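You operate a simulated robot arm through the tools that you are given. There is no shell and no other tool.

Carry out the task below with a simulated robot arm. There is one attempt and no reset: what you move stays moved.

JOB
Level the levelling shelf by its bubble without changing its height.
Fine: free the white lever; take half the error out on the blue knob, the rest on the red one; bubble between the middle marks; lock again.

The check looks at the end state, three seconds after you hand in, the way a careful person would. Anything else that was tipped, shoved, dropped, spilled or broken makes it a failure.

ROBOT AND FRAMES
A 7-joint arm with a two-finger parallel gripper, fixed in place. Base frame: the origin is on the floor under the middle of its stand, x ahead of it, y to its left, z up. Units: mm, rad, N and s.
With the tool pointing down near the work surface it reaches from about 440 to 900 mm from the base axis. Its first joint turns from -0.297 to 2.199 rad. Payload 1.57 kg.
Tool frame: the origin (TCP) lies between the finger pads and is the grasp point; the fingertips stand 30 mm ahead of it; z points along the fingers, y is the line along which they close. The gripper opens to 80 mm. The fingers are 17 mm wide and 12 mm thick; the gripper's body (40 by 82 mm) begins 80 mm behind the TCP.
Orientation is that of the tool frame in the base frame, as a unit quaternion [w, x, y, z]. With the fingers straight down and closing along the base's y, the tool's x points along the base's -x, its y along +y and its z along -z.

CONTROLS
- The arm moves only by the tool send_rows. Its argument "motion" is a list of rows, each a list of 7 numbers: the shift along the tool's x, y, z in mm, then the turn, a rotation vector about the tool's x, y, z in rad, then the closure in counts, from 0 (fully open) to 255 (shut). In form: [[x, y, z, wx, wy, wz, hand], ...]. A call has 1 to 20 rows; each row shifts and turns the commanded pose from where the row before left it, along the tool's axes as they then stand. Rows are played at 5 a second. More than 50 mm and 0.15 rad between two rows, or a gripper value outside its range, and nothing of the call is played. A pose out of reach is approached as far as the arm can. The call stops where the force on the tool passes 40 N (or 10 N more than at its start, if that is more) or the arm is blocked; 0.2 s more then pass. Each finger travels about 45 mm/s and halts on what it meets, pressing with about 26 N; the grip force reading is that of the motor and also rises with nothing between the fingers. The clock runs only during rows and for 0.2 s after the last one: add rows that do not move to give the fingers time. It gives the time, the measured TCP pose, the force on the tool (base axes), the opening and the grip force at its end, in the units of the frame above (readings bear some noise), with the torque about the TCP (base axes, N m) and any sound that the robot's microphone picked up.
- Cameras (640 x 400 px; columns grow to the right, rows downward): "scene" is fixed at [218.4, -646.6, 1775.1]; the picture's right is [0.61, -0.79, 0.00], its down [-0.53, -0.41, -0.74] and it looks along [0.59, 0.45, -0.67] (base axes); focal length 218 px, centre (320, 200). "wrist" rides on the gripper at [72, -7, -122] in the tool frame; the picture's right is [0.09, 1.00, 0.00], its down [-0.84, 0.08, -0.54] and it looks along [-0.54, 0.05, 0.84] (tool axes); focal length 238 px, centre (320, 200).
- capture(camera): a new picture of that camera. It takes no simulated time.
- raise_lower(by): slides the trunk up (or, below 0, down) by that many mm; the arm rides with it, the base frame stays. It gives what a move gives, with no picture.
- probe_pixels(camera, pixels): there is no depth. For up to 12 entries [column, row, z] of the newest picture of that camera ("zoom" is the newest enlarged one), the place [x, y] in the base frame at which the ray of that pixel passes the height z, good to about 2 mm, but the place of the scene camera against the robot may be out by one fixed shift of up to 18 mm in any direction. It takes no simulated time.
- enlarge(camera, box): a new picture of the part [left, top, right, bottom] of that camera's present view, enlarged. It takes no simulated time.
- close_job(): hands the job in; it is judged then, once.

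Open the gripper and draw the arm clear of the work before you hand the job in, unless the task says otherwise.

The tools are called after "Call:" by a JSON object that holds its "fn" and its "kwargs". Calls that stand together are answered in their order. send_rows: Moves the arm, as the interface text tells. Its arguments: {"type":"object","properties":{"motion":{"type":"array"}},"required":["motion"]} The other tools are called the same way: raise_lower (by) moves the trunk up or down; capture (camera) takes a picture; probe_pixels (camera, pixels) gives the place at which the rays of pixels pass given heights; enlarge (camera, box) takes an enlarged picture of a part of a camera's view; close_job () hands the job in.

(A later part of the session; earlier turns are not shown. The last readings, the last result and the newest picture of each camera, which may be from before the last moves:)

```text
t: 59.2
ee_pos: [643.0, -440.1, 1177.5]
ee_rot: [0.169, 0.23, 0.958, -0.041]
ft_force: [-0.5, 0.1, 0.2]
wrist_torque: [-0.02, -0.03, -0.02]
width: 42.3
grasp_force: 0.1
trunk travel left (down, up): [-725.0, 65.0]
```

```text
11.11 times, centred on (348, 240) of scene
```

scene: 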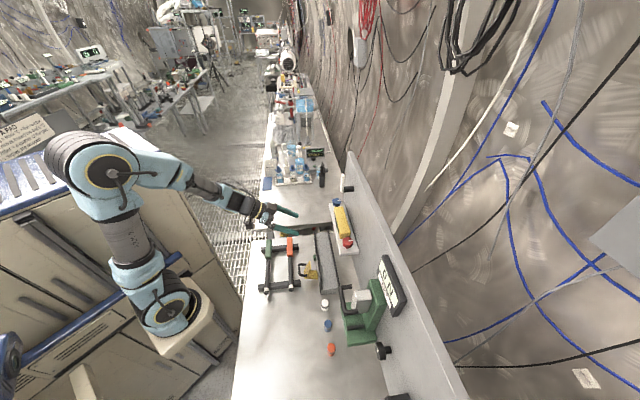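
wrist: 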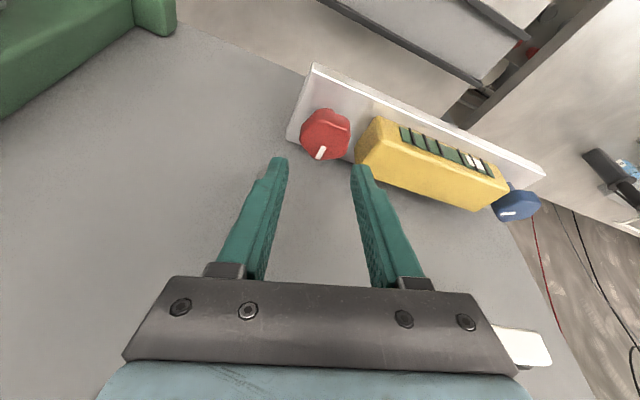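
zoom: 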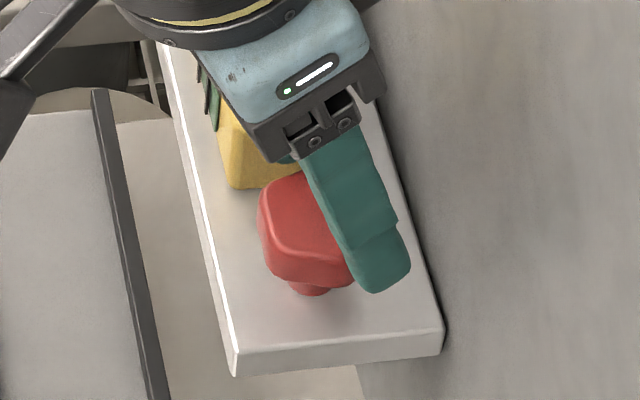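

The knob spans 213–438 between fingers at 195 and 443, so I'll shift 1 mm toward the block to centre and then descend in small steps with force checks.

Call:
{"fn": "send_rows", "kwargs": {"motion": [[0, 1, 0, 0, 0, 0, 120], [1.2, 0, 3.3, 0, 0, 0, 120], [1.2, 0, 3.3, 0, 0, 0, 120], [1.2, 0, 3.3, 0, 0, 0, 120], [1.2, 0, 3.3, 0, 0, 0, 120], [0, 0, 0, 0, 0, 0, 120]]}}

Call:
{"fn": "enlarge", "kwargs": {"camera": "wrist", "box": [240, 100, 400, 220]}}

```text
t: 60.1
ee_pos: [646.6, -442.1, 1172.5]
ee_rot: [0.174, 0.231, 0.956, -0.043]
ft_force: [0.0, -2.2, -0.7]
wrist_torque: [-0.1, 0.03, -0.09]
width: 39.6
grasp_force: 0.1
trunk travel left (down, up): [-725.0, 65.0]
stopped in row 4: the force on the tool passed its limit at 44 N (the readings are from after the stop); the commanded pose is now the measured one
```

```text
3.33 times, centred on (320, 160) of wrist
```

zoom: 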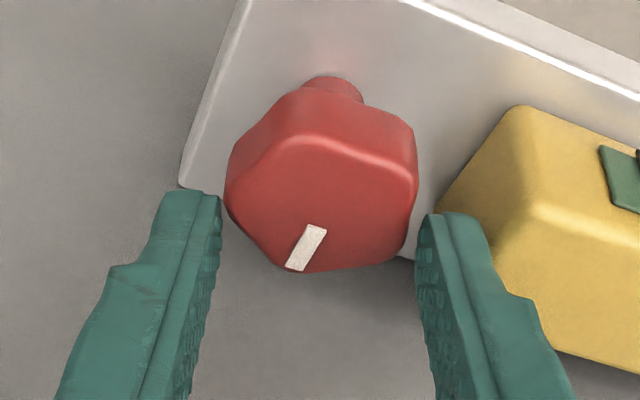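

The descent stopped at 44 N with the tips near z≈1144 and the fingers squeezed to 39.6 mm, so a finger met something. I'll look before moving anything.

Call:
{"fn": "capture", "kwargs": {"camera": "wrist"}}

Call:
{"fn": "capture", "kwargs": {"camera": "scene"}}

Call:
{"fn": "enlarge", "kwargs": {"camera": "scene", "box": [324, 215, 372, 251]}}

Call:
{"fn": "enlarge", "kwargs": {"camera": "wrist", "box": [330, 130, 410, 190]}}

```text
taken
```

wrist: 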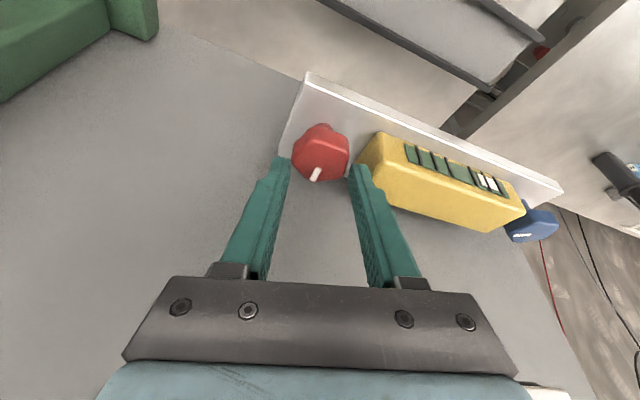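

```text
taken
```

scene: 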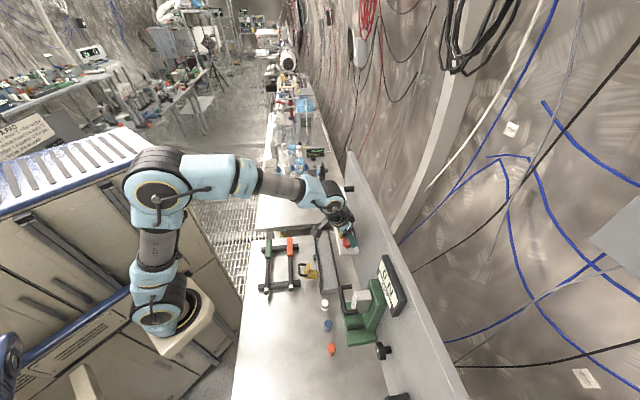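

```text
11.11 times, centred on (348, 233) of scene
```

zoom: 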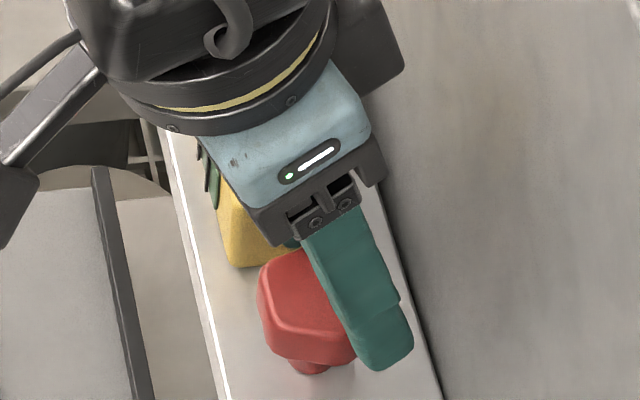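

```text
6.67 times, centred on (370, 160) of wrist
```

zoom: 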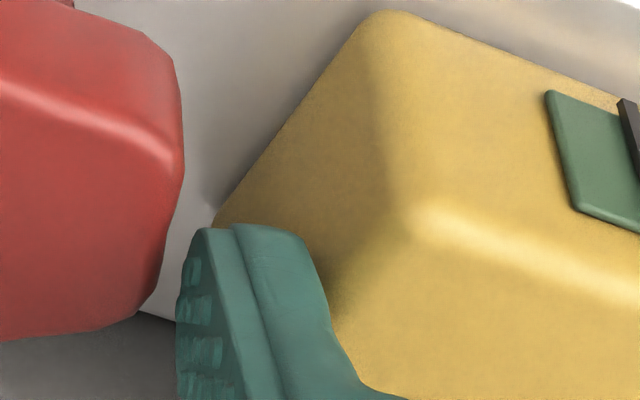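

The right finger came down on the block's rounded edge: the red knob sits about 34 mm from the block, so the gap is tighter than assumed there. I'll lift 10 mm, shift 8 mm away from the wall, narrow the opening slightly, and recheck.

Call:
{"fn": "send_rows", "kwargs": {"motion": [[-1.7, 0, -4.7, 0, 0, 0, 120], [-1.7, 0, -4.7, 0, 0.011, 0, 120], [3.8, 0, -1.4, 0, 0, 0, 123], [3.8, 0, -1.4, 0, 0, 0, 123], [0, 0, 0, 0, 0, 0, 123], [0, 0, 0, 0, 0, 0, 123]]}}

Call:
{"fn": "capture", "kwargs": {"camera": "wrist"}}

Call:
{"fn": "enlarge", "kwargs": {"camera": "wrist", "box": [240, 90, 400, 190]}}

Call:
{"fn": "enlarge", "kwargs": {"camera": "wrist", "box": [400, 120, 560, 240]}}

```text
t: 61.5
ee_pos: [637.9, -436.3, 1182.0]
ee_rot: [0.169, 0.23, 0.958, -0.042]
ft_force: [-0.3, 0.4, 0.1]
wrist_torque: [0.0, 0.01, -0.02]
width: 41.3
grasp_force: 0.1
trunk travel left (down, up): [-725.0, 65.0]
```

```text
taken
```

wrist: 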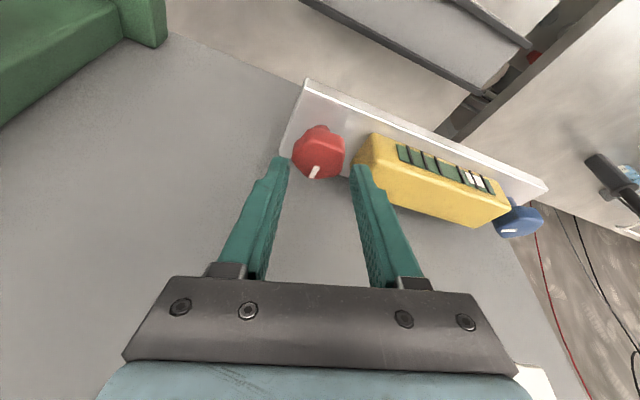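

```text
4.00 times, centred on (320, 140) of wrist
```

zoom: 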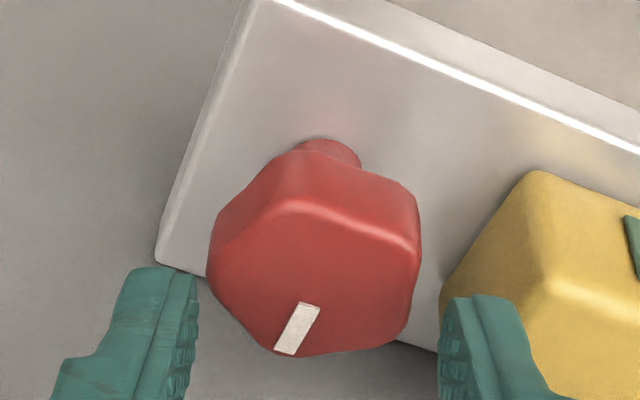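

```text
3.33 times, centred on (480, 180) of wrist
```

zoom: 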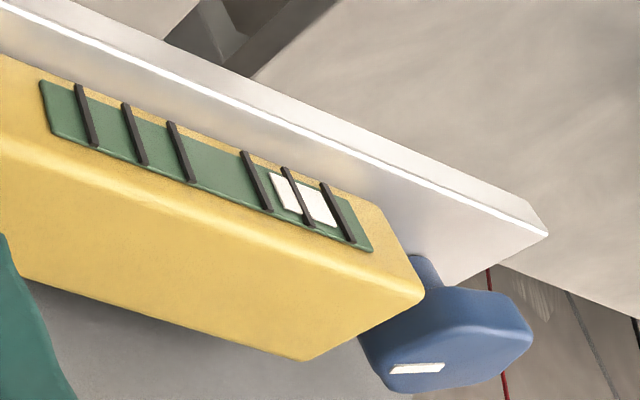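

The bubble is unaffected, still around mark 5. The knob needs about 1.5 mm more clearance on the block side, so I'll shift by -1.5 mm and 2 mm toward the wall, then descend in 2 mm steps.

Call:
{"fn": "send_rows", "kwargs": {"motion": [[-1.9, -1.6, 0.7, 0, 0, 0, 123], [0.69, 0, 1.88, 0, 0, 0, 123], [0.69, 0, 1.88, 0, 0, 0, 123], [0.69, 0, 1.88, 0, 0, 0, 123], [0.69, 0, 1.88, 0, 0, 0, 123], [0.69, 0, 1.88, 0, 0, 0, 123], [0, 0, 0, 0, 0, 0, 123]]}}

Call:
{"fn": "enlarge", "kwargs": {"camera": "wrist", "box": [240, 90, 400, 190]}}

```text
t: 63.1
ee_pos: [640.3, -438.0, 1173.7]
ee_rot: [0.168, 0.23, 0.958, -0.041]
ft_force: [-1.2, 0.0, 0.5]
wrist_torque: [-0.02, 0.01, 0.01]
width: 41.3
grasp_force: 0.1
trunk travel left (down, up): [-725.0, 65.0]
```

```text
4.00 times, centred on (320, 140) of wrist
```

zoom: 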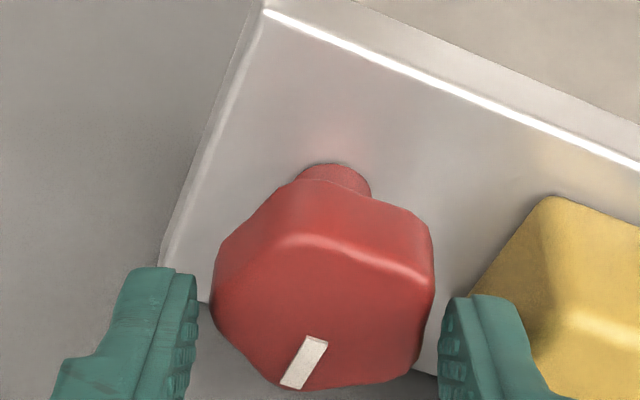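

Right gap is about 0.7 mm, left about 2.3 mm, and force is near zero. I'll continue down in 2 mm steps to z≈1161.

Call:
{"fn": "send_rows", "kwargs": {"motion": [[0.69, 0, 1.88, 0, 0, 0, 123], [0.69, 0, 1.88, 0, 0, 0, 123], [0.69, 0, 1.88, 0, 0, 0, 123], [0, 0, 0, 0, 0, 0, 123]]}}

Call:
{"fn": "enlarge", "kwargs": {"camera": "wrist", "box": [240, 90, 400, 190]}}

```text
t: 64.1
ee_pos: [639.2, -439.3, 1166.6]
ee_rot: [0.169, 0.23, 0.958, -0.041]
ft_force: [-0.4, 0.0, 0.9]
wrist_torque: [0.05, -0.01, 0.02]
width: 41.2
grasp_force: 0.1
trunk travel left (down, up): [-725.0, 65.0]
```

```text
4.00 times, centred on (320, 140) of wrist
```

zoom: 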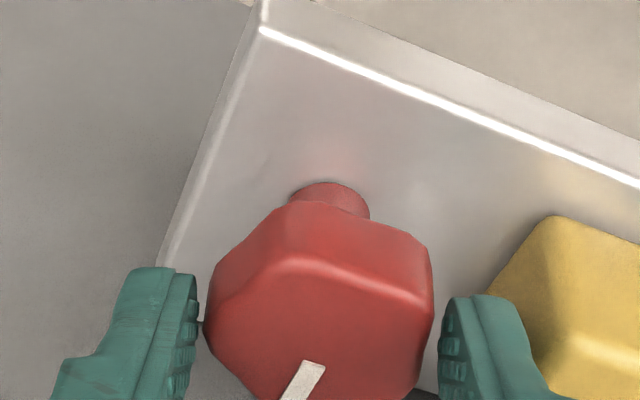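

The tips are past the block's edge with no contact. I'll go down 6 mm more, then close on the knob.

Call:
{"fn": "send_rows", "kwargs": {"motion": [[0.69, 0, 1.88, 0, 0, 0, 123], [0.69, 0, 1.88, 0, 0, 0, 123], [0.69, 0, 1.88, 0, 0, 0, 123], [0, 0, 0, 0, 0, 0, 123]]}}

Call:
{"fn": "send_rows", "kwargs": {"motion": [[0, 0.5, 0, 0, 0, 0, 135], [0, 0.4, 0, 0, 0, 0, 160], [0, 0, 0, 0, 0, 0, 180], [0, 0, 0, 0, 0, 0, 180], [0, 0, 0, 0, 0, 0, 180]]}}

Call:
{"fn": "enlarge", "kwargs": {"camera": "wrist", "box": [240, 110, 400, 230]}}

```text
t: 65.1
ee_pos: [640.5, -440.7, 1161.3]
ee_rot: [0.169, 0.23, 0.958, -0.041]
ft_force: [0.1, 0.3, -0.6]
wrist_torque: [-0.02, 0.02, 0.02]
width: 41.4
grasp_force: 0.0
trunk travel left (down, up): [-725.0, 65.0]
```

```text
t: 66.3
ee_pos: [640.9, -437.6, 1159.9]
ee_rot: [0.168, 0.23, 0.957, -0.043]
ft_force: [1.5, -2.5, -0.6]
wrist_torque: [0.0, 0.19, -0.02]
width: 37.4
grasp_force: 44.0
trunk travel left (down, up): [-725.0, 65.0]
```

```text
3.33 times, centred on (320, 170) of wrist
```

zoom: 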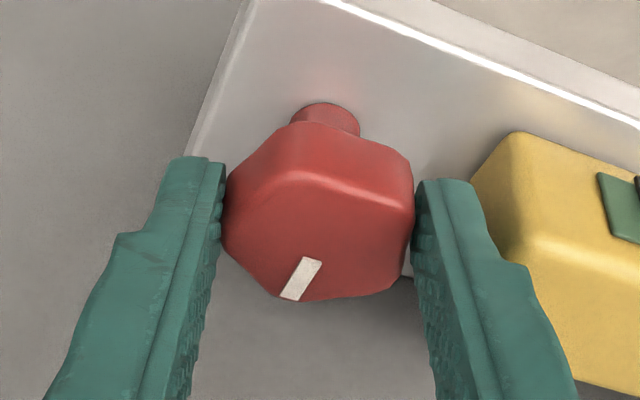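

Gripped cleanly at 37.4 mm with little load. I'll turn counter-clockwise about the red axis, 3 steps (22°) first, and check the load.

Call:
{"fn": "send_rows", "kwargs": {"motion": [[-0.24, -1.05, 0.03, -0.043, 0, -0.1182, 180], [-0.24, -1.05, 0.03, -0.043, 0, -0.1182, 180], [-0.24, -1.05, 0.03, -0.043, 0, -0.1182, 180], [0, 0, 0, 0, 0, 0, 180]]}}

Call:
{"fn": "capture", "kwargs": {"camera": "wrist"}}

```text
t: 67.3
ee_pos: [640.1, -442.3, 1161.1]
ee_rot: [0.173, 0.046, 0.984, -0.009]
ft_force: [-1.4, 3.0, -2.8]
wrist_torque: [-0.07, -0.59, 0.01]
width: 37.6
grasp_force: 43.5
trunk travel left (down, up): [-725.0, 65.0]
```

```text
taken
```

wrist: 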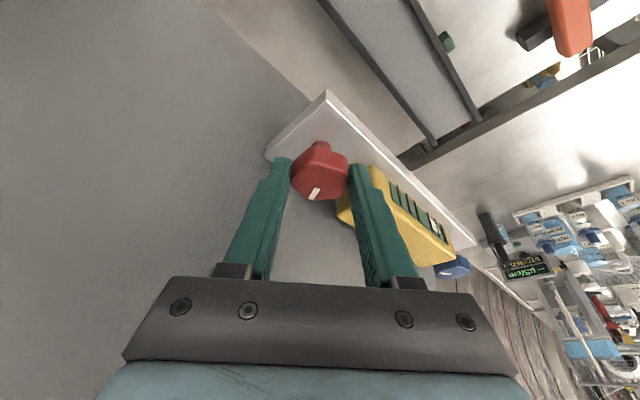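

Load is low (about 3–4 N) after 21.6°. I'll continue with three more steps and then release to measure the bubble.

Call:
{"fn": "send_rows", "kwargs": {"motion": [[-0.24, -1.05, 0.03, -0.043, 0, -0.1182, 180], [-0.24, -1.05, 0.03, -0.043, 0, -0.1182, 180], [0, 0, 0, 0, 0, 0, 180]]}}

Call:
{"fn": "send_rows", "kwargs": {"motion": [[-0.24, -1.05, 0.03, -0.043, 0, -0.1182, 180], [0, 0, 0, 0, 0, 0, 180]]}}

Call:
{"fn": "enlarge", "kwargs": {"camera": "scene", "box": [310, 205, 390, 255]}}

Call:
{"fn": "capture", "kwargs": {"camera": "wrist"}}

```text
t: 68.1
ee_pos: [640.0, -443.2, 1161.6]
ee_rot: [0.172, -0.079, 0.982, 0.013]
ft_force: [-0.6, 6.7, -1.5]
wrist_torque: [0.09, 0.13, 0.03]
width: 38.0
grasp_force: 43.6
trunk travel left (down, up): [-725.0, 65.0]
```

```text
t: 68.7
ee_pos: [640.1, -443.8, 1160.9]
ee_rot: [0.172, -0.138, 0.975, 0.024]
ft_force: [-5.2, 9.9, -5.2]
wrist_torque: [0.4, -0.27, 0.13]
width: 37.8
grasp_force: 43.6
trunk travel left (down, up): [-725.0, 65.0]
```

```text
8.00 times, centred on (350, 230) of scene
```

zoom: 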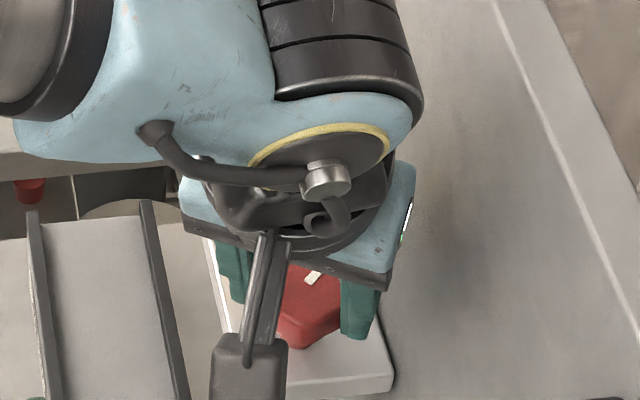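

```text
taken
```

wrist: 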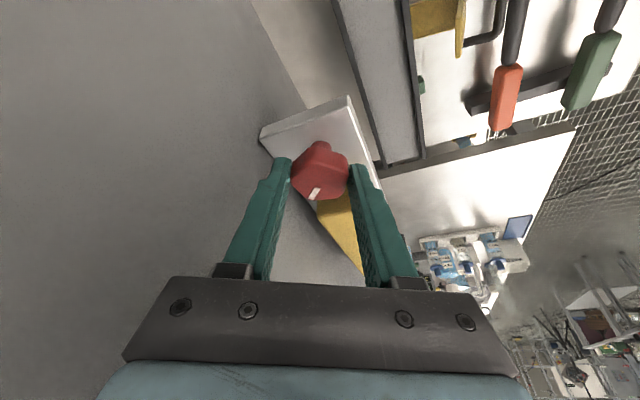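

Red is 43.1° counter-clockwise with about 11 N of load. I'll release, lift straight up, and go back for a square view of the bubble.

Call:
{"fn": "send_rows", "kwargs": {"motion": [[0, 0, 0, 0, 0, 0, 118], [0, 0, 0, 0, 0, 0, 118], [0, 0, 0, 0, 0, 0, 118], [-3.65, 0, -10, 0, 0, 0, 118], [-3.65, 0, -10, 0, 0, 0, 118], [-3.65, 0, -10, 0, 0, 0, 118], [-3.65, 0, -10, 0, 0, 0, 118], [0, 0, 0, 0, 0, 0, 118]]}}

Call:
{"fn": "send_rows", "kwargs": {"motion": [[28.2, 0, -10.3, 0.043, 0, 0.1182, 118], [28.2, 0, -10.3, 0.043, 0, 0.1182, 118], [14, 0, -5, 0.043, 0, 0.1182, 118], [0, 0, 0, 0.043, 0, 0.1182, 118], [0, 0, 0, 0.043, 0, 0.1182, 60], [0, 0, 0, 0.043, 0, 0.1182, 0], [0, 0, 0, 0.043, 0, 0.1182, 0], [0, 0, 0, 0.043, 0, 0.1182, 0], [0, 0, 0, 0, 0, 0, 0], [0, 0, 0, 0, 0, 0, 0]]}}

Call:
{"fn": "capture", "kwargs": {"camera": "wrist"}}

```text
t: 70.5
ee_pos: [639.9, -444.5, 1204.4]
ee_rot: [0.171, -0.139, 0.975, 0.023]
ft_force: [1.3, -0.6, -0.5]
wrist_torque: [0.04, 0.0, -0.01]
width: 43.2
grasp_force: 0.0
trunk travel left (down, up): [-725.0, 65.0]
```

```text
t: 72.7
ee_pos: [566.5, -458.5, 1203.4]
ee_rot: [0.163, 0.349, 0.921, -0.063]
ft_force: [-1.0, 0.3, 0.2]
wrist_torque: [0.01, 0.01, 0.03]
width: 80.2
grasp_force: 0.0
trunk travel left (down, up): [-725.0, 65.0]
```

```text
taken
```

wrist: 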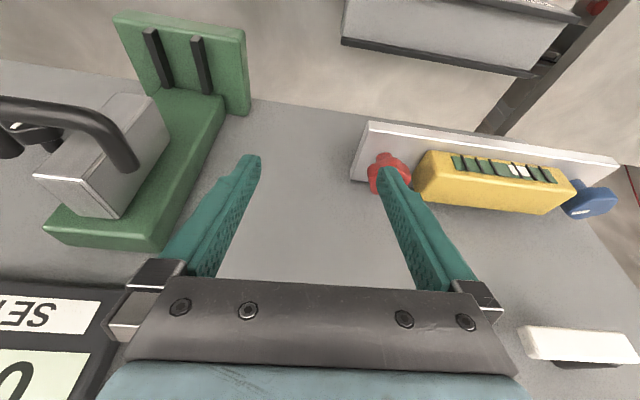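

The arm is clear. I'll move along to face the vial squarely for a clean free-state reading.

Call:
{"fn": "send_rows", "kwargs": {"motion": [[27.2, 0, -9.9, 0.02, 0, 0.056, 0], [27.2, 0, -9.9, 0, 0, 0, 0], [-10.3, 0, -28.2, 0, 0, 0, 0], [0, 43.5, 0, 0, 0, 0, 0], [0, 43.5, 0, 0, 0, 0, 0], [0, 43.5, 0, 0, 0, 0, 0], [0, 43.5, 0, 0, 0, 0, 0], [0, 0, 0, 0, 0, 0, 0], [0, 0, 0, 0, 0, 0, 0]]}}

Call:
{"fn": "capture", "kwargs": {"camera": "wrist"}}

Call:
{"fn": "enlarge", "kwargs": {"camera": "wrist", "box": [250, 130, 390, 210]}}

```text
t: 74.7
ee_pos: [647.6, -296.5, 1233.8]
ee_rot: [0.161, 0.376, 0.91, -0.068]
ft_force: [0.5, 0.1, 0.6]
wrist_torque: [0.02, -0.02, -0.02]
width: 80.1
grasp_force: 0.1
trunk travel left (down, up): [-725.0, 65.0]
```

```text
taken
```

wrist: 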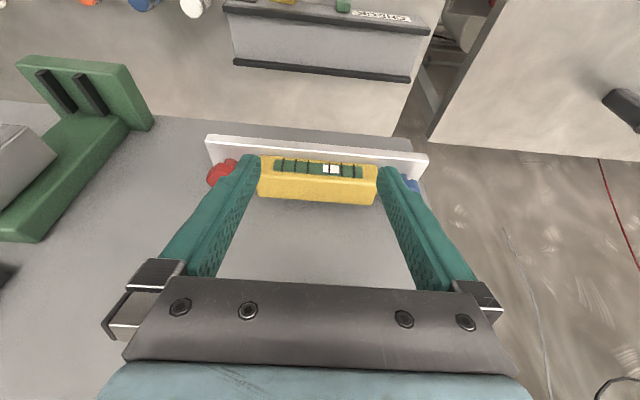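

```text
4.57 times, centred on (320, 170) of wrist
```

zoom: 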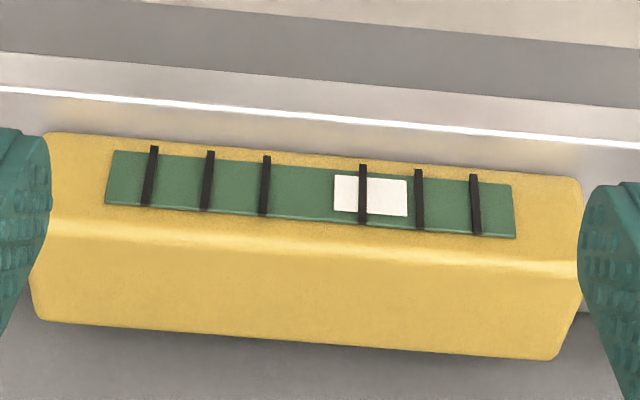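

The bubble is now at +62 units: 43.1° on red moved it 62, so k≈1.44 per degree. The full error was ≈208 units and each knob needs ≈72°, leaving about 14° for blue and 29° for red. I'll do blue first, moving back over it with closing axis at 40.4°.

Call:
{"fn": "send_rows", "kwargs": {"motion": [[0, 38.5, 0, 0.028, 0, 0.077, 120], [0, 38.5, 0, 0, 0, 0, 120], [0, 38.4, 0, 0, 0, 0, 120], [-23.5, 0, 18.8, 0, 0, 0, 120], [-23.5, 0, 18.8, 0, 0, 0, 120], [-23.5, 0, 18.7, 0, 0, 0, 120], [0, 0, 0, 0, 0, 0, 120], [0, 0, 0, 0, 0, 0, 120]]}}

Call:
{"fn": "capture", "kwargs": {"camera": "wrist"}}

Call:
{"fn": "enlarge", "kwargs": {"camera": "wrist", "box": [240, 90, 400, 190]}}

```text
t: 76.5
ee_pos: [788.7, -281.8, 1205.1]
ee_rot: [0.157, 0.414, 0.893, -0.074]
ft_force: [0.3, 0.1, 0.0]
wrist_torque: [0.0, -0.01, 0.02]
width: 42.2
grasp_force: 0.0
trunk travel left (down, up): [-725.0, 65.0]
```

```text
taken
```

wrist: 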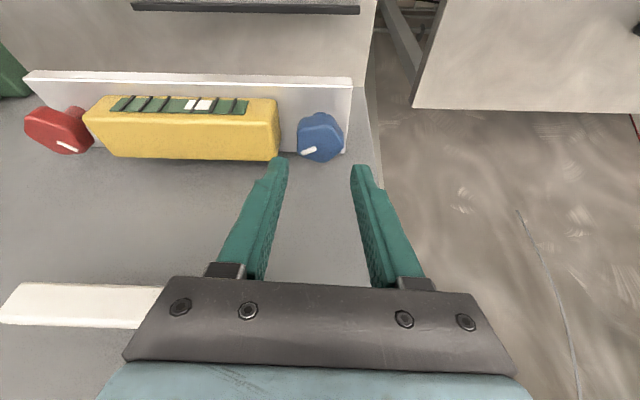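

```text
4.00 times, centred on (320, 140) of wrist
```

zoom: 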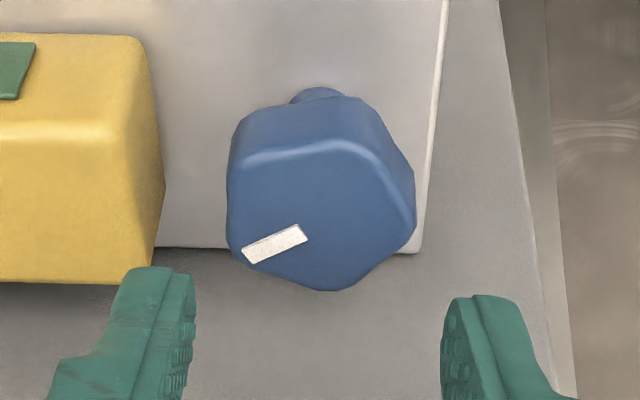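

I'll correct about 5 mm toward the wall and 1 mm sideways while descending to just above the head, then look.

Call:
{"fn": "send_rows", "kwargs": {"motion": [[2.5, -0.5, 14.6, 0, 0, 0, 120], [2.6, -0.5, 14.5, 0, 0, 0, 120], [0, 0, 0, 0, 0, 0, 120], [0, 0, 0, 0, 0, 0, 120]]}}

Call:
{"fn": "enlarge", "kwargs": {"camera": "wrist", "box": [240, 90, 400, 190]}}

```text
t: 77.5
ee_pos: [792.2, -286.6, 1176.9]
ee_rot: [0.158, 0.413, 0.894, -0.074]
ft_force: [-0.8, 0.1, -0.4]
wrist_torque: [0.01, -0.04, 0.01]
width: 42.6
grasp_force: 0.1
trunk travel left (down, up): [-725.0, 65.0]
```

```text
4.00 times, centred on (320, 140) of wrist
```

zoom: 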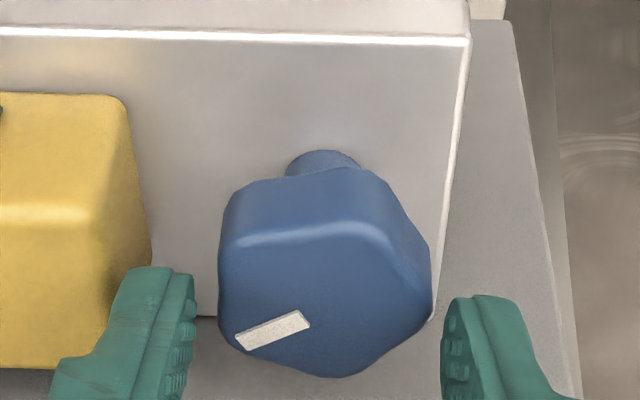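

Gaps are 3.8 mm left and 1.6 mm right, with the block clear. I'll shift +1 mm to centre, descend 16 mm in small steps, then close.

Call:
{"fn": "send_rows", "kwargs": {"motion": [[0, 1, 0, 0, 0, 0, 120], [0.69, 0, 1.88, 0, 0, 0, 120], [0.69, 0, 1.88, 0, 0, 0, 120], [0.69, 0, 1.88, 0, 0, 0, 120], [0.69, 0, 1.88, 0, 0, 0, 120], [0.69, 0, 1.88, 0, 0, 0, 120], [0.69, 0, 1.88, 0, 0, 0, 120], [0.69, 0, 1.88, 0, 0, 0, 120], [0.69, 0, 1.88, 0, 0, 0, 120], [0, 0, 0, 0, 0, 0, 120]]}}

Call:
{"fn": "enlarge", "kwargs": {"camera": "wrist", "box": [240, 110, 400, 230]}}

```text
t: 79.7
ee_pos: [792.4, -286.3, 1159.6]
ee_rot: [0.158, 0.414, 0.894, -0.074]
ft_force: [0.9, 0.3, -0.3]
wrist_torque: [0.01, -0.03, -0.03]
width: 42.7
grasp_force: 0.1
trunk travel left (down, up): [-725.0, 65.0]
```

```text
3.33 times, centred on (320, 170) of wrist
```

zoom: 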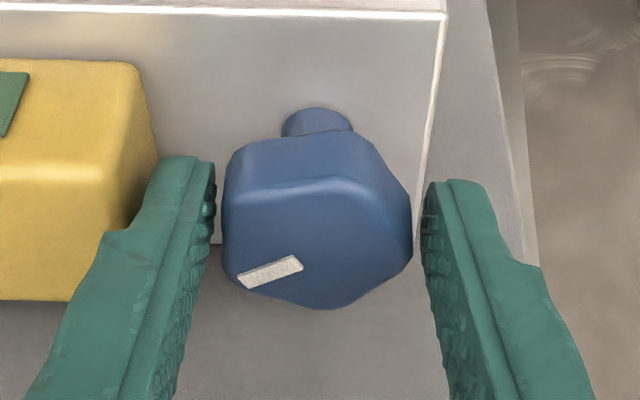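

The knob is centred between the fingers. Closing now.

Call:
{"fn": "send_rows", "kwargs": {"motion": [[0, 0, 0, 0, 0, 0, 135], [0, 0, 0, 0, 0, 0, 160], [0, 0, 0, 0, 0, 0, 180], [0, 0, 0, 0, 0, 0, 180], [0, 0, 0, 0, 0, 0, 180]]}}

```text
t: 80.9
ee_pos: [791.3, -288.5, 1159.2]
ee_rot: [0.157, 0.413, 0.894, -0.073]
ft_force: [-10.2, -5.7, -1.0]
wrist_torque: [-0.02, 0.42, -0.08]
width: 37.8
grasp_force: 43.8
trunk travel left (down, up): [-725.0, 65.0]
```

An 11 N side load shows I'm about 1 mm too far, so I'll shift back 0.9 mm and turn clockwise 13.7°.

Call:
{"fn": "send_rows", "kwargs": {"motion": [[0, -0.9, 0, 0, 0, 0, 180], [-0.2, 0.88, 0.13, 0.041, 0, 0.1124, 180], [-0.2, 0.88, 0.13, 0.041, 0, 0.1124, 180], [0, 0, 0, 0, 0, 0, 180], [0, 0, 0, 0, 0, 0, 180]]}}

```text
t: 82.1
ee_pos: [792.1, -286.2, 1159.3]
ee_rot: [0.147, 0.517, 0.838, -0.092]
ft_force: [-10.8, -3.6, -4.1]
wrist_torque: [0.15, 0.53, -0.08]
width: 37.7
grasp_force: 43.6
trunk travel left (down, up): [-725.0, 65.0]
```

Blue is now 72.3° clockwise in total. I'll open just enough, lift, and go back to the square view.

Call:
{"fn": "send_rows", "kwargs": {"motion": [[0, 0, 0, 0, 0, 0, 125], [0, 0, 0, 0, 0, 0, 125], [0, 0, 0, 0, 0, 0, 125], [-3.65, 0, -10, 0, 0, 0, 125], [-3.65, 0, -10, 0, 0, 0, 125], [-3.65, 0, -10, 0, 0, 0, 125], [-3.65, 0, -10, 0, 0, 0, 120], [0, 0, 0, 0, 0, 0, 120]]}}

Call:
{"fn": "send_rows", "kwargs": {"motion": [[28.2, 0, -10.3, -0.043, 0, -0.1182, 100], [28.2, 0, -10.3, -0.043, 0, -0.1182, 60], [28.2, 0, -10.3, -0.026, 0, -0.072, 0], [-10.3, 0, -28.2, 0, 0, 0, 0], [0, -36.7, 0, 0, 0, 0, 0], [0, -36.7, 0, 0, 0, 0, 0], [0, -36.7, 0, 0, 0, 0, 0], [0, 0, 0, 0, 0, 0, 0], [0, 0, 0, 0, 0, 0, 0]]}}

Call:
{"fn": "capture", "kwargs": {"camera": "wrist"}}

Call:
{"fn": "enlarge", "kwargs": {"camera": "wrist", "box": [240, 110, 400, 210]}}

```text
t: 83.9
ee_pos: [793.3, -286.3, 1202.7]
ee_rot: [0.148, 0.517, 0.838, -0.092]
ft_force: [0.3, 0.0, -0.4]
wrist_torque: [-0.01, 0.03, 0.04]
width: 42.2
grasp_force: 0.0
trunk travel left (down, up): [-725.0, 65.0]
```

```text
t: 85.9
ee_pos: [663.6, -290.6, 1231.6]
ee_rot: [0.162, 0.372, 0.911, -0.067]
ft_force: [0.3, 0.1, 0.0]
wrist_torque: [0.02, -0.01, 0.04]
width: 79.9
grasp_force: 0.0
trunk travel left (down, up): [-725.0, 65.0]
```

```text
taken
```

wrist: 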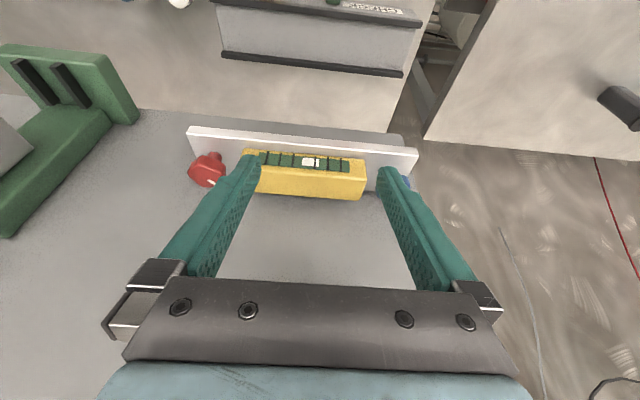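

```text
4.00 times, centred on (320, 160) of wrist
```

zoom: 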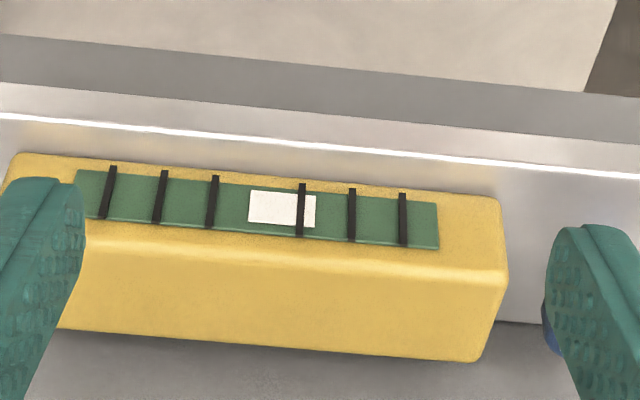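

The bubble moved from +62 to +31 for 13.7° on blue, a steeper rate than red showed. I'll check the actual index angles on both knobs from the fixed camera.

Call:
{"fn": "enlarge", "kwargs": {"camera": "scene", "box": [317, 189, 357, 214]}}

Call:
{"fn": "probe_pixels", "kwargs": {"camera": "zoom", "pixels": [[0, 0, 1149], [640, 0, 1149], [0, 400, 1149], [640, 400, 1149], [320, 200, 1149]]}}

Call:
{"fn": "enlarge", "kwargs": {"camera": "scene", "box": [329, 228, 369, 253]}}

Call:
{"fn": "probe_pixels", "kwargs": {"camera": "zoom", "pixels": [[0, 0, 1149], [640, 0, 1149], [0, 400, 1149], [640, 400, 1149], [320, 200, 1149]]}}

```text
16.00 times, centred on (337, 202) of scene
```

zoom: 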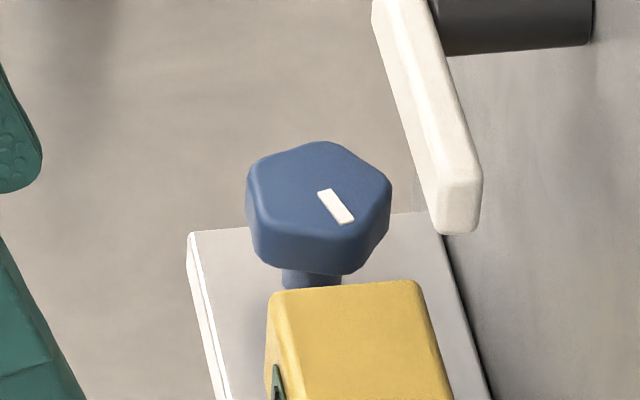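

```text
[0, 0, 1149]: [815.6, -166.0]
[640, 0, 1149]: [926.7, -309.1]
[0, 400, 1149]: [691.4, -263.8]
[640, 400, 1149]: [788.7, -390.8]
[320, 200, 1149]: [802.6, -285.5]
```

```text
16.00 times, centred on (349, 240) of scene
```

zoom: 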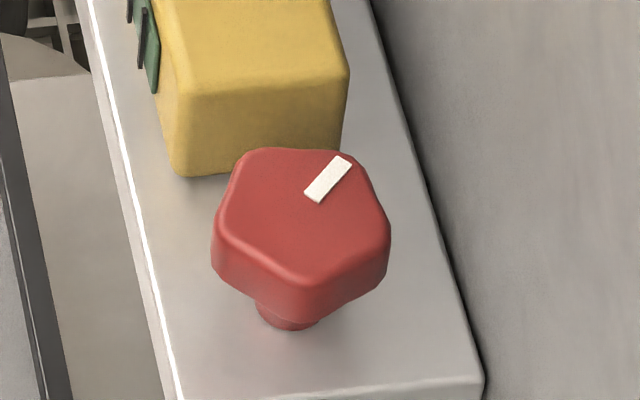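

```text
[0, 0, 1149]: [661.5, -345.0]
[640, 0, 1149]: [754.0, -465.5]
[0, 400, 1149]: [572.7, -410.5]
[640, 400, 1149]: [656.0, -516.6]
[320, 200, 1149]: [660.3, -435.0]
```

Index marks confirm the angles: blue ≈ -74°, red ≈ +42.5°. To judge each end's actual height change I'll re-take the same scene crops I took at the start.

Call:
{"fn": "enlarge", "kwargs": {"camera": "scene", "box": [325, 190, 365, 215]}}

Call:
{"fn": "enlarge", "kwargs": {"camera": "scene", "box": [325, 225, 373, 255]}}

Call:
{"fn": "enlarge", "kwargs": {"camera": "scene", "box": [336.4, 251.4, 344.4, 256.4]}}

```text
16.00 times, centred on (345, 202) of scene
```

zoom: 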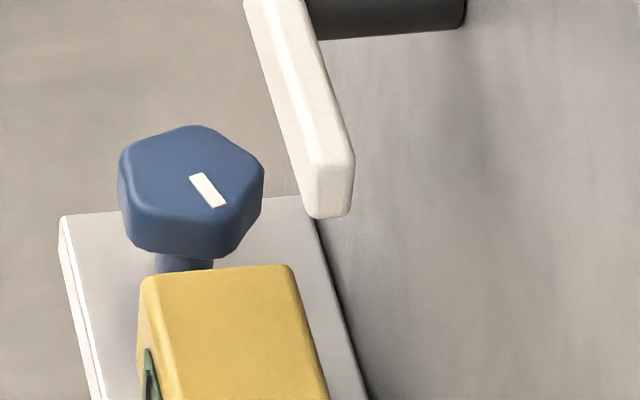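

```text
13.33 times, centred on (349, 240) of scene
```

zoom: 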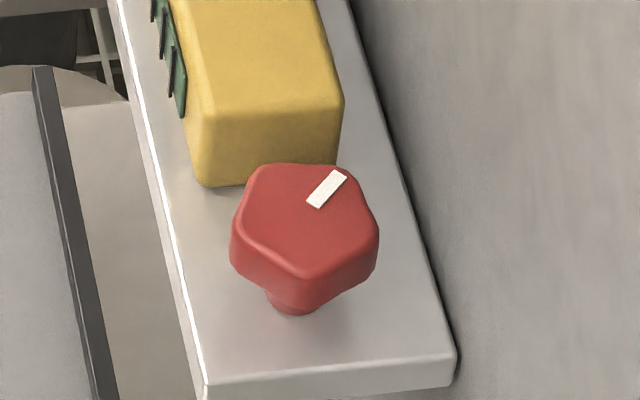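

```text
16.00 times, centred on (340, 254) of scene
```

zoom: 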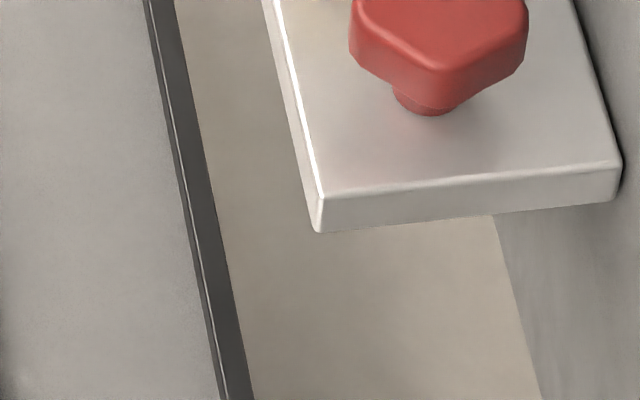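

Both ends look the same to within 1 px (<0.3 mm), so the pitch is fine. I'll continue on red with about 20° more counter-clockwise and see how the bubble responds. Moving over red with closing axis at 34°.

Call:
{"fn": "send_rows", "kwargs": {"motion": [[0, -32.9, 0, 0.0344, 0, 0.0943, 120], [0, -32.9, 0, 0.0344, 0, 0.0943, 120], [0, -32.9, 0, 0, 0, 0, 120], [-30.6, 0, 20.6, 0, 0, 0, 120], [-30.6, 0, 20.6, 0, 0, 0, 120], [-30.6, 0, 20.7, 0, 0, 0, 120], [0, 0, 0, 0, 0, 0, 120], [0, 0, 0, 0, 0, 0, 120]]}}

Call:
{"fn": "capture", "kwargs": {"camera": "wrist"}}

Call:
{"fn": "enlarge", "kwargs": {"camera": "wrist", "box": [240, 90, 400, 190]}}

```text
t: 87.7
ee_pos: [648.9, -440.5, 1204.9]
ee_rot: [0.153, 0.463, 0.869, -0.083]
ft_force: [-0.5, 1.3, -0.3]
wrist_torque: [0.0, 0.0, 0.01]
width: 42.4
grasp_force: 0.1
trunk travel left (down, up): [-725.0, 65.0]
```

```text
taken
```

wrist: 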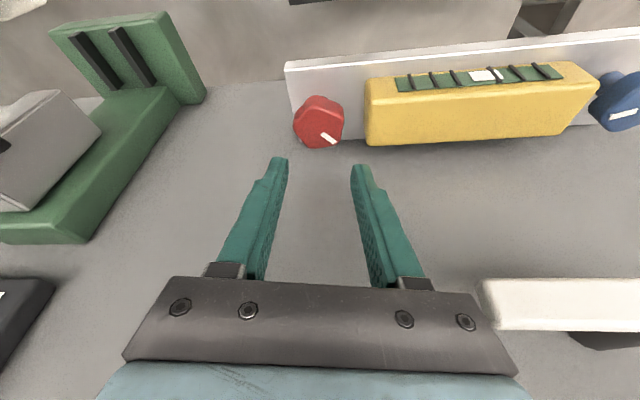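

```text
4.00 times, centred on (320, 140) of wrist
```

zoom: 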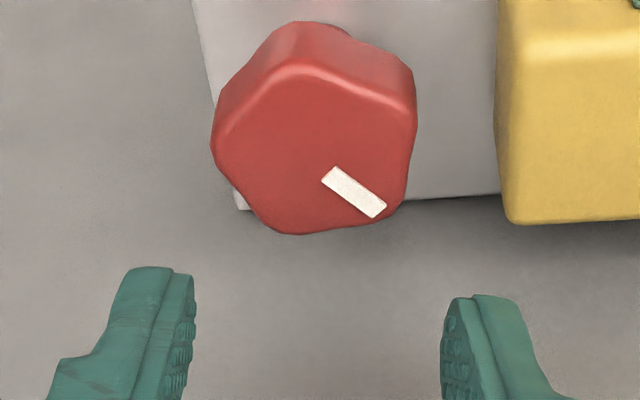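

I need +8.5 mm away from the wall and -2 mm sideways; I'll apply those while descending to just above the head and check.

Call:
{"fn": "send_rows", "kwargs": {"motion": [[8.8, -1, 11.7, 0, 0, 0, 121], [8.8, -1, 11.7, 0, 0, 0, 121], [0, 0, 0, 0, 0, 0, 121], [0, 0, 0, 0, 0, 0, 121]]}}

Call:
{"fn": "enlarge", "kwargs": {"camera": "wrist", "box": [240, 90, 400, 190]}}

```text
t: 88.7
ee_pos: [644.4, -436.9, 1177.7]
ee_rot: [0.154, 0.461, 0.87, -0.083]
ft_force: [-0.7, 0.0, -0.7]
wrist_torque: [0.0, -0.01, -0.02]
width: 42.4
grasp_force: 0.0
trunk travel left (down, up): [-725.0, 65.0]
```

```text
4.00 times, centred on (320, 140) of wrist
```

zoom: 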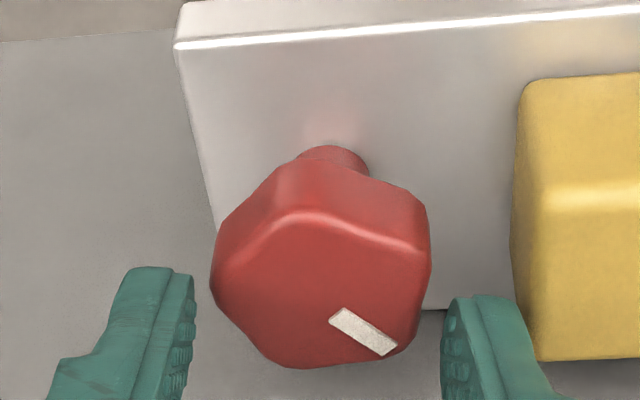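

Gaps are 2.7 mm left and 1.8 mm right, and the block clears by about 4 mm. Descending in 2 mm steps.

Call:
{"fn": "send_rows", "kwargs": {"motion": [[0.69, 0, 1.88, 0, 0, 0, 121], [0.69, 0, 1.88, 0, 0, 0, 121], [0.69, 0, 1.88, 0, 0, 0, 121], [0.69, 0, 1.88, 0, 0, 0, 121], [0.69, 0, 1.88, 0, 0, 0, 121], [0.69, 0, 1.88, 0, 0, 0, 121], [0.69, 0, 1.88, 0, 0, 0, 121], [0.69, 0, 1.88, 0, 0, 0, 121], [0, 0, 0, 0, 0, 0, 121]]}}

Call:
{"fn": "enlarge", "kwargs": {"camera": "wrist", "box": [240, 110, 400, 230]}}

```text
t: 90.7
ee_pos: [643.1, -437.6, 1160.4]
ee_rot: [0.154, 0.462, 0.87, -0.083]
ft_force: [-0.6, 0.3, -0.8]
wrist_torque: [-0.01, 0.0, -0.01]
width: 42.3
grasp_force: 0.0
trunk travel left (down, up): [-725.0, 65.0]
```

```text
3.33 times, centred on (320, 170) of wrist
```

zoom: 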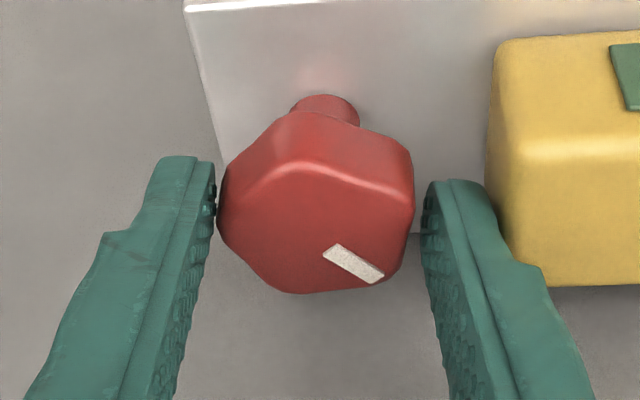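

Well placed with no load. Closing on the red knob.

Call:
{"fn": "send_rows", "kwargs": {"motion": [[0, 0, 0, 0, 0, 0, 140], [0, 0, 0, 0, 0, 0, 165], [0, 0, 0, 0, 0, 0, 180], [0, 0, 0, 0, 0, 0, 180], [0, 0, 0, 0, 0, 0, 180]]}}

```text
t: 91.9
ee_pos: [644.4, -437.8, 1162.0]
ee_rot: [0.155, 0.462, 0.869, -0.082]
ft_force: [-2.1, -1.0, -0.8]
wrist_torque: [-0.01, -0.17, 0.01]
width: 37.9
grasp_force: 43.9
trunk travel left (down, up): [-725.0, 65.0]
```

Gripped nearly load-free. Turning counter-clockwise 20°.

Call:
{"fn": "send_rows", "kwargs": {"motion": [[-0.24, -0.7, 0.03, -0.0398, 0, -0.1093, 180], [-0.24, -0.7, 0.03, -0.0398, 0, -0.1093, 180], [-0.24, -0.7, 0.03, -0.0398, 0, -0.1093, 180], [0, 0, 0, 0, 0, 0, 180], [0, 0, 0, 0, 0, 0, 180]]}}

Call:
{"fn": "send_rows", "kwargs": {"motion": [[0, 0, 0, 0, 0, 0, 123], [0, 0, 0, 0, 0, 0, 123], [0, 0, 0, 0, 0, 0, 123], [-3.65, 0, -10, 0, 0, 0, 123], [-3.65, 0, -10, 0, 0, 0, 123], [-3.65, 0, -10, 0, 0, 0, 123], [-3.65, 0, -10, 0, 0, 0, 120], [0, 0, 0, 0, 0, 0, 120]]}}

```text
t: 93.1
ee_pos: [643.1, -440.1, 1162.1]
ee_rot: [0.164, 0.303, 0.937, -0.053]
ft_force: [-1.1, 5.7, -9.7]
wrist_torque: [0.1, -0.57, 0.04]
width: 37.9
grasp_force: 43.7
trunk travel left (down, up): [-725.0, 65.0]
```

```text
t: 94.9
ee_pos: [641.9, -439.1, 1203.1]
ee_rot: [0.166, 0.305, 0.936, -0.054]
ft_force: [0.3, -0.2, -0.8]
wrist_torque: [0.01, 0.01, -0.01]
width: 42.4
grasp_force: 0.2
trunk travel left (down, up): [-725.0, 65.0]
```

Red is now 63.4° counter-clockwise. I'll return to the square view for a free-state bubble reading.

Call:
{"fn": "send_rows", "kwargs": {"motion": [[26.7, 0, -9.7, 0, 0, 0, 80], [26.7, 0, -9.7, 0, 0, 0, 0], [26.7, 0, -9.7, 0, 0, 0, 0], [-10.3, 0, -28.2, 0.027, 0, 0.074, 0], [0, 0, 0, 0.027, 0, 0.074, 0], [0, 40, 0, 0, 0, 0, 0], [0, 40, 0, 0, 0, 0, 0], [0, 40, 0, 0, 0, 0, 0], [0, 0, 0, 0, 0, 0, 0], [0, 0, 0, 0, 0, 0, 0]]}}

Call:
{"fn": "capture", "kwargs": {"camera": "wrist"}}

Call:
{"fn": "enlarge", "kwargs": {"camera": "wrist", "box": [250, 120, 390, 200]}}

```text
t: 97.1
ee_pos: [659.0, -305.6, 1232.8]
ee_rot: [0.161, 0.377, 0.91, -0.067]
ft_force: [-0.2, 0.8, 0.1]
wrist_torque: [0.02, 0.0, 0.02]
width: 80.0
grasp_force: 0.1
trunk travel left (down, up): [-725.0, 65.0]
```

```text
taken
```

wrist: 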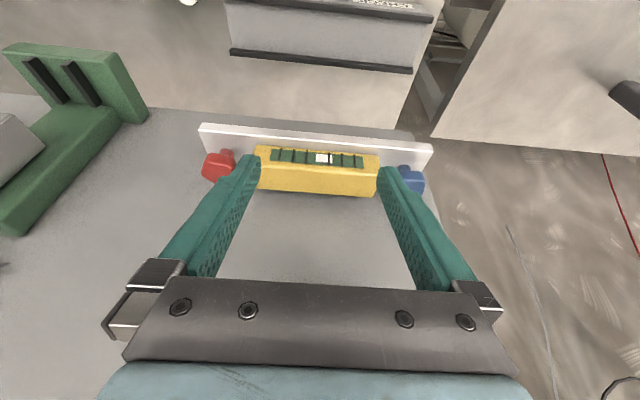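

```text
4.57 times, centred on (320, 160) of wrist
```

zoom: 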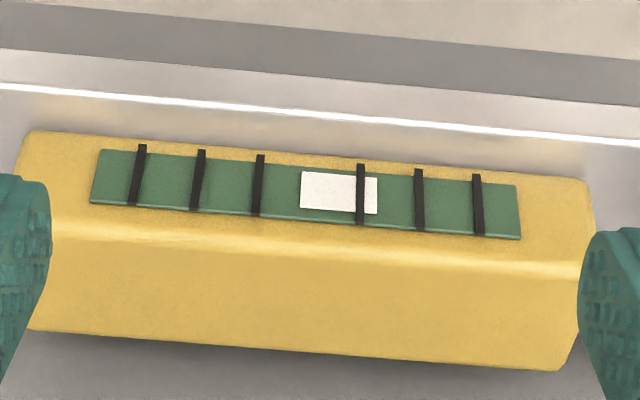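

The bubble still reads +31 after the last red turn, which is unexpected. I'll check the red index angle from the scene camera.

Call:
{"fn": "enlarge", "kwargs": {"camera": "scene", "box": [325, 225, 373, 255]}}

Call:
{"fn": "enlarge", "kwargs": {"camera": "scene", "box": [325, 190, 365, 215]}}

Call:
{"fn": "enlarge", "kwargs": {"camera": "wrist", "box": [190, 130, 270, 190]}}

```text
13.33 times, centred on (349, 240) of scene
```

zoom: 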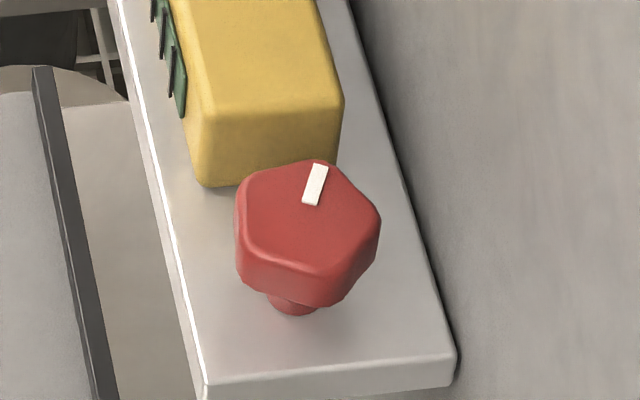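

```text
16.00 times, centred on (345, 202) of scene
```

zoom: 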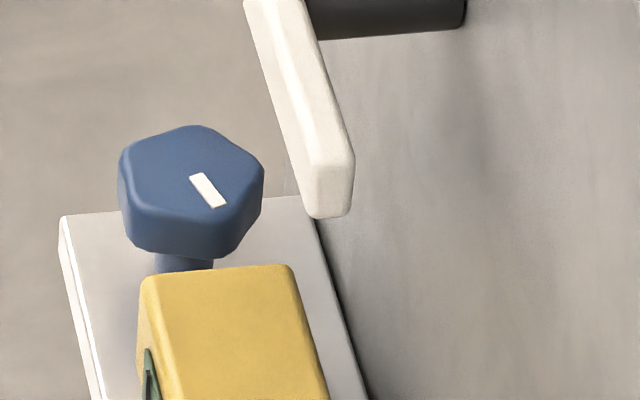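

```text
6.67 times, centred on (230, 160) of wrist
```

zoom: 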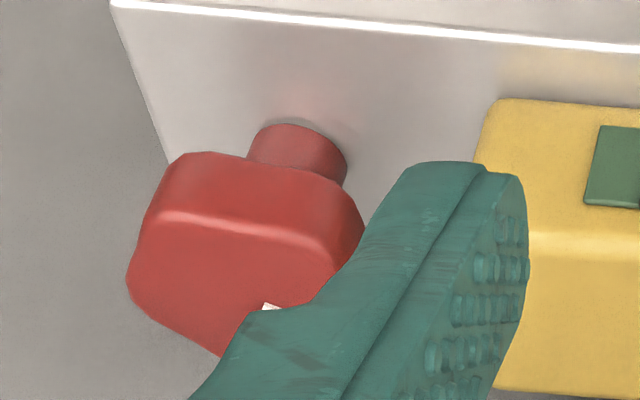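

Red really turned (index now about 65°), yet the bubble reads the same. I'll wait two seconds and re-read in case it settles slowly.

Call:
{"fn": "send_rows", "kwargs": {"motion": [[0, 0, 0, 0, 0, 0, 0], [0, 0, 0, 0, 0, 0, 0], [0, 0, 0, 0, 0, 0, 0], [0, 0, 0, 0, 0, 0, 0], [0, 0, 0, 0, 0, 0, 0], [0, 0, 0, 0, 0, 0, 0], [0, 0, 0, 0, 0, 0, 0], [0, 0, 0, 0, 0, 0, 0], [0, 0, 0, 0, 0, 0, 0], [0, 0, 0, 0, 0, 0, 0], [0, 0, 0, 0, 0, 0, 0], [0, 0, 0, 0, 0, 0, 0]]}}

Call:
{"fn": "enlarge", "kwargs": {"camera": "wrist", "box": [250, 120, 390, 200]}}

Call:
{"fn": "enlarge", "kwargs": {"camera": "wrist", "box": [290, 135, 362, 180]}}

```text
t: 99.7
ee_pos: [659.0, -305.8, 1233.3]
ee_rot: [0.16, 0.377, 0.91, -0.067]
ft_force: [-0.5, -0.5, -0.4]
wrist_torque: [-0.02, -0.04, 0.02]
width: 80.0
grasp_force: 0.1
trunk travel left (down, up): [-725.0, 65.0]
```

```text
4.57 times, centred on (320, 160) of wrist
```

zoom: 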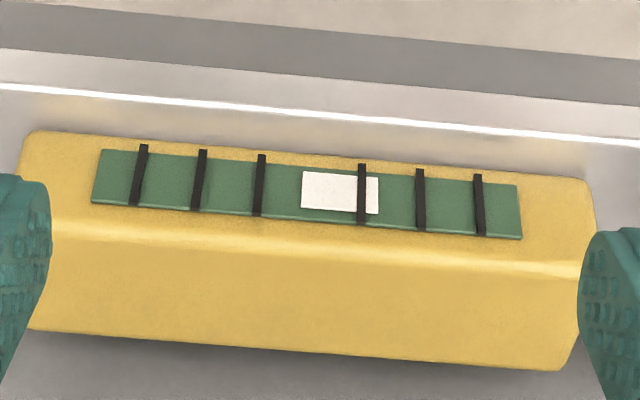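

```text
8.89 times, centred on (326, 158) of wrist
```

zoom: 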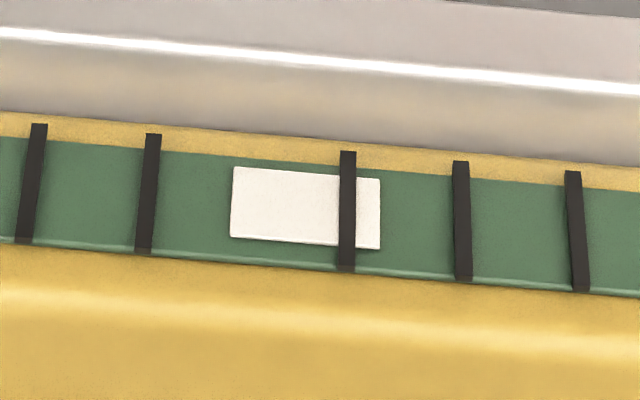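

All free readings are multiples of about 31 units (186, 155, 124, 93, 62, 31), so the bubble displays in steps. A linear tilt of ≈1.2 units/deg fits every reading: blue is at its half (72°), and red still needs about 15° to match. I'll go back to red (closing axis 54°).

Call:
{"fn": "send_rows", "kwargs": {"motion": [[0, 0, 0, -0.0278, 0, -0.0764, 0], [0, 0, 0, -0.0278, 0, -0.0764, 60], [0, -39.2, 0, 0, 0, 0, 121], [0, -39.2, 0, 0, 0, 0, 121], [0, -39.2, 0, 0, 0, 0, 121], [-16.5, 0, 15.9, 0, 0, 0, 121], [-16.5, 0, 15.9, 0, 0, 0, 121], [-16.4, 0, 16, 0, 0, 0, 121], [0, 0, 0, 0, 0, 0, 121], [0, 0, 0, 0, 0, 0, 121]]}}

Call:
{"fn": "enlarge", "kwargs": {"camera": "wrist", "box": [240, 90, 400, 190]}}

```text
t: 101.9
ee_pos: [641.7, -436.2, 1206.0]
ee_rot: [0.165, 0.302, 0.937, -0.054]
ft_force: [-0.2, -0.6, -0.2]
wrist_torque: [-0.01, 0.0, 0.03]
width: 42.2
grasp_force: 0.0
trunk travel left (down, up): [-725.0, 65.0]
```

```text
4.00 times, centred on (320, 140) of wrist
```

zoom: 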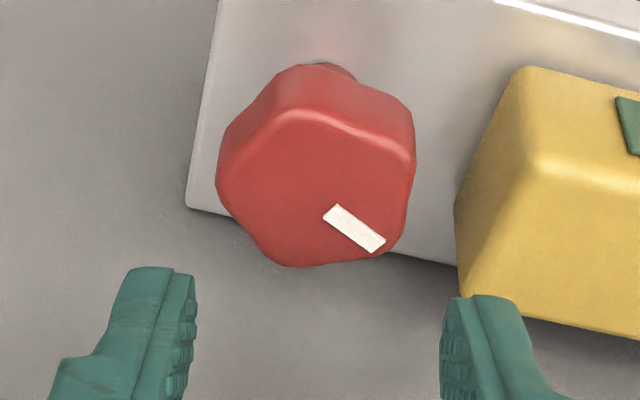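

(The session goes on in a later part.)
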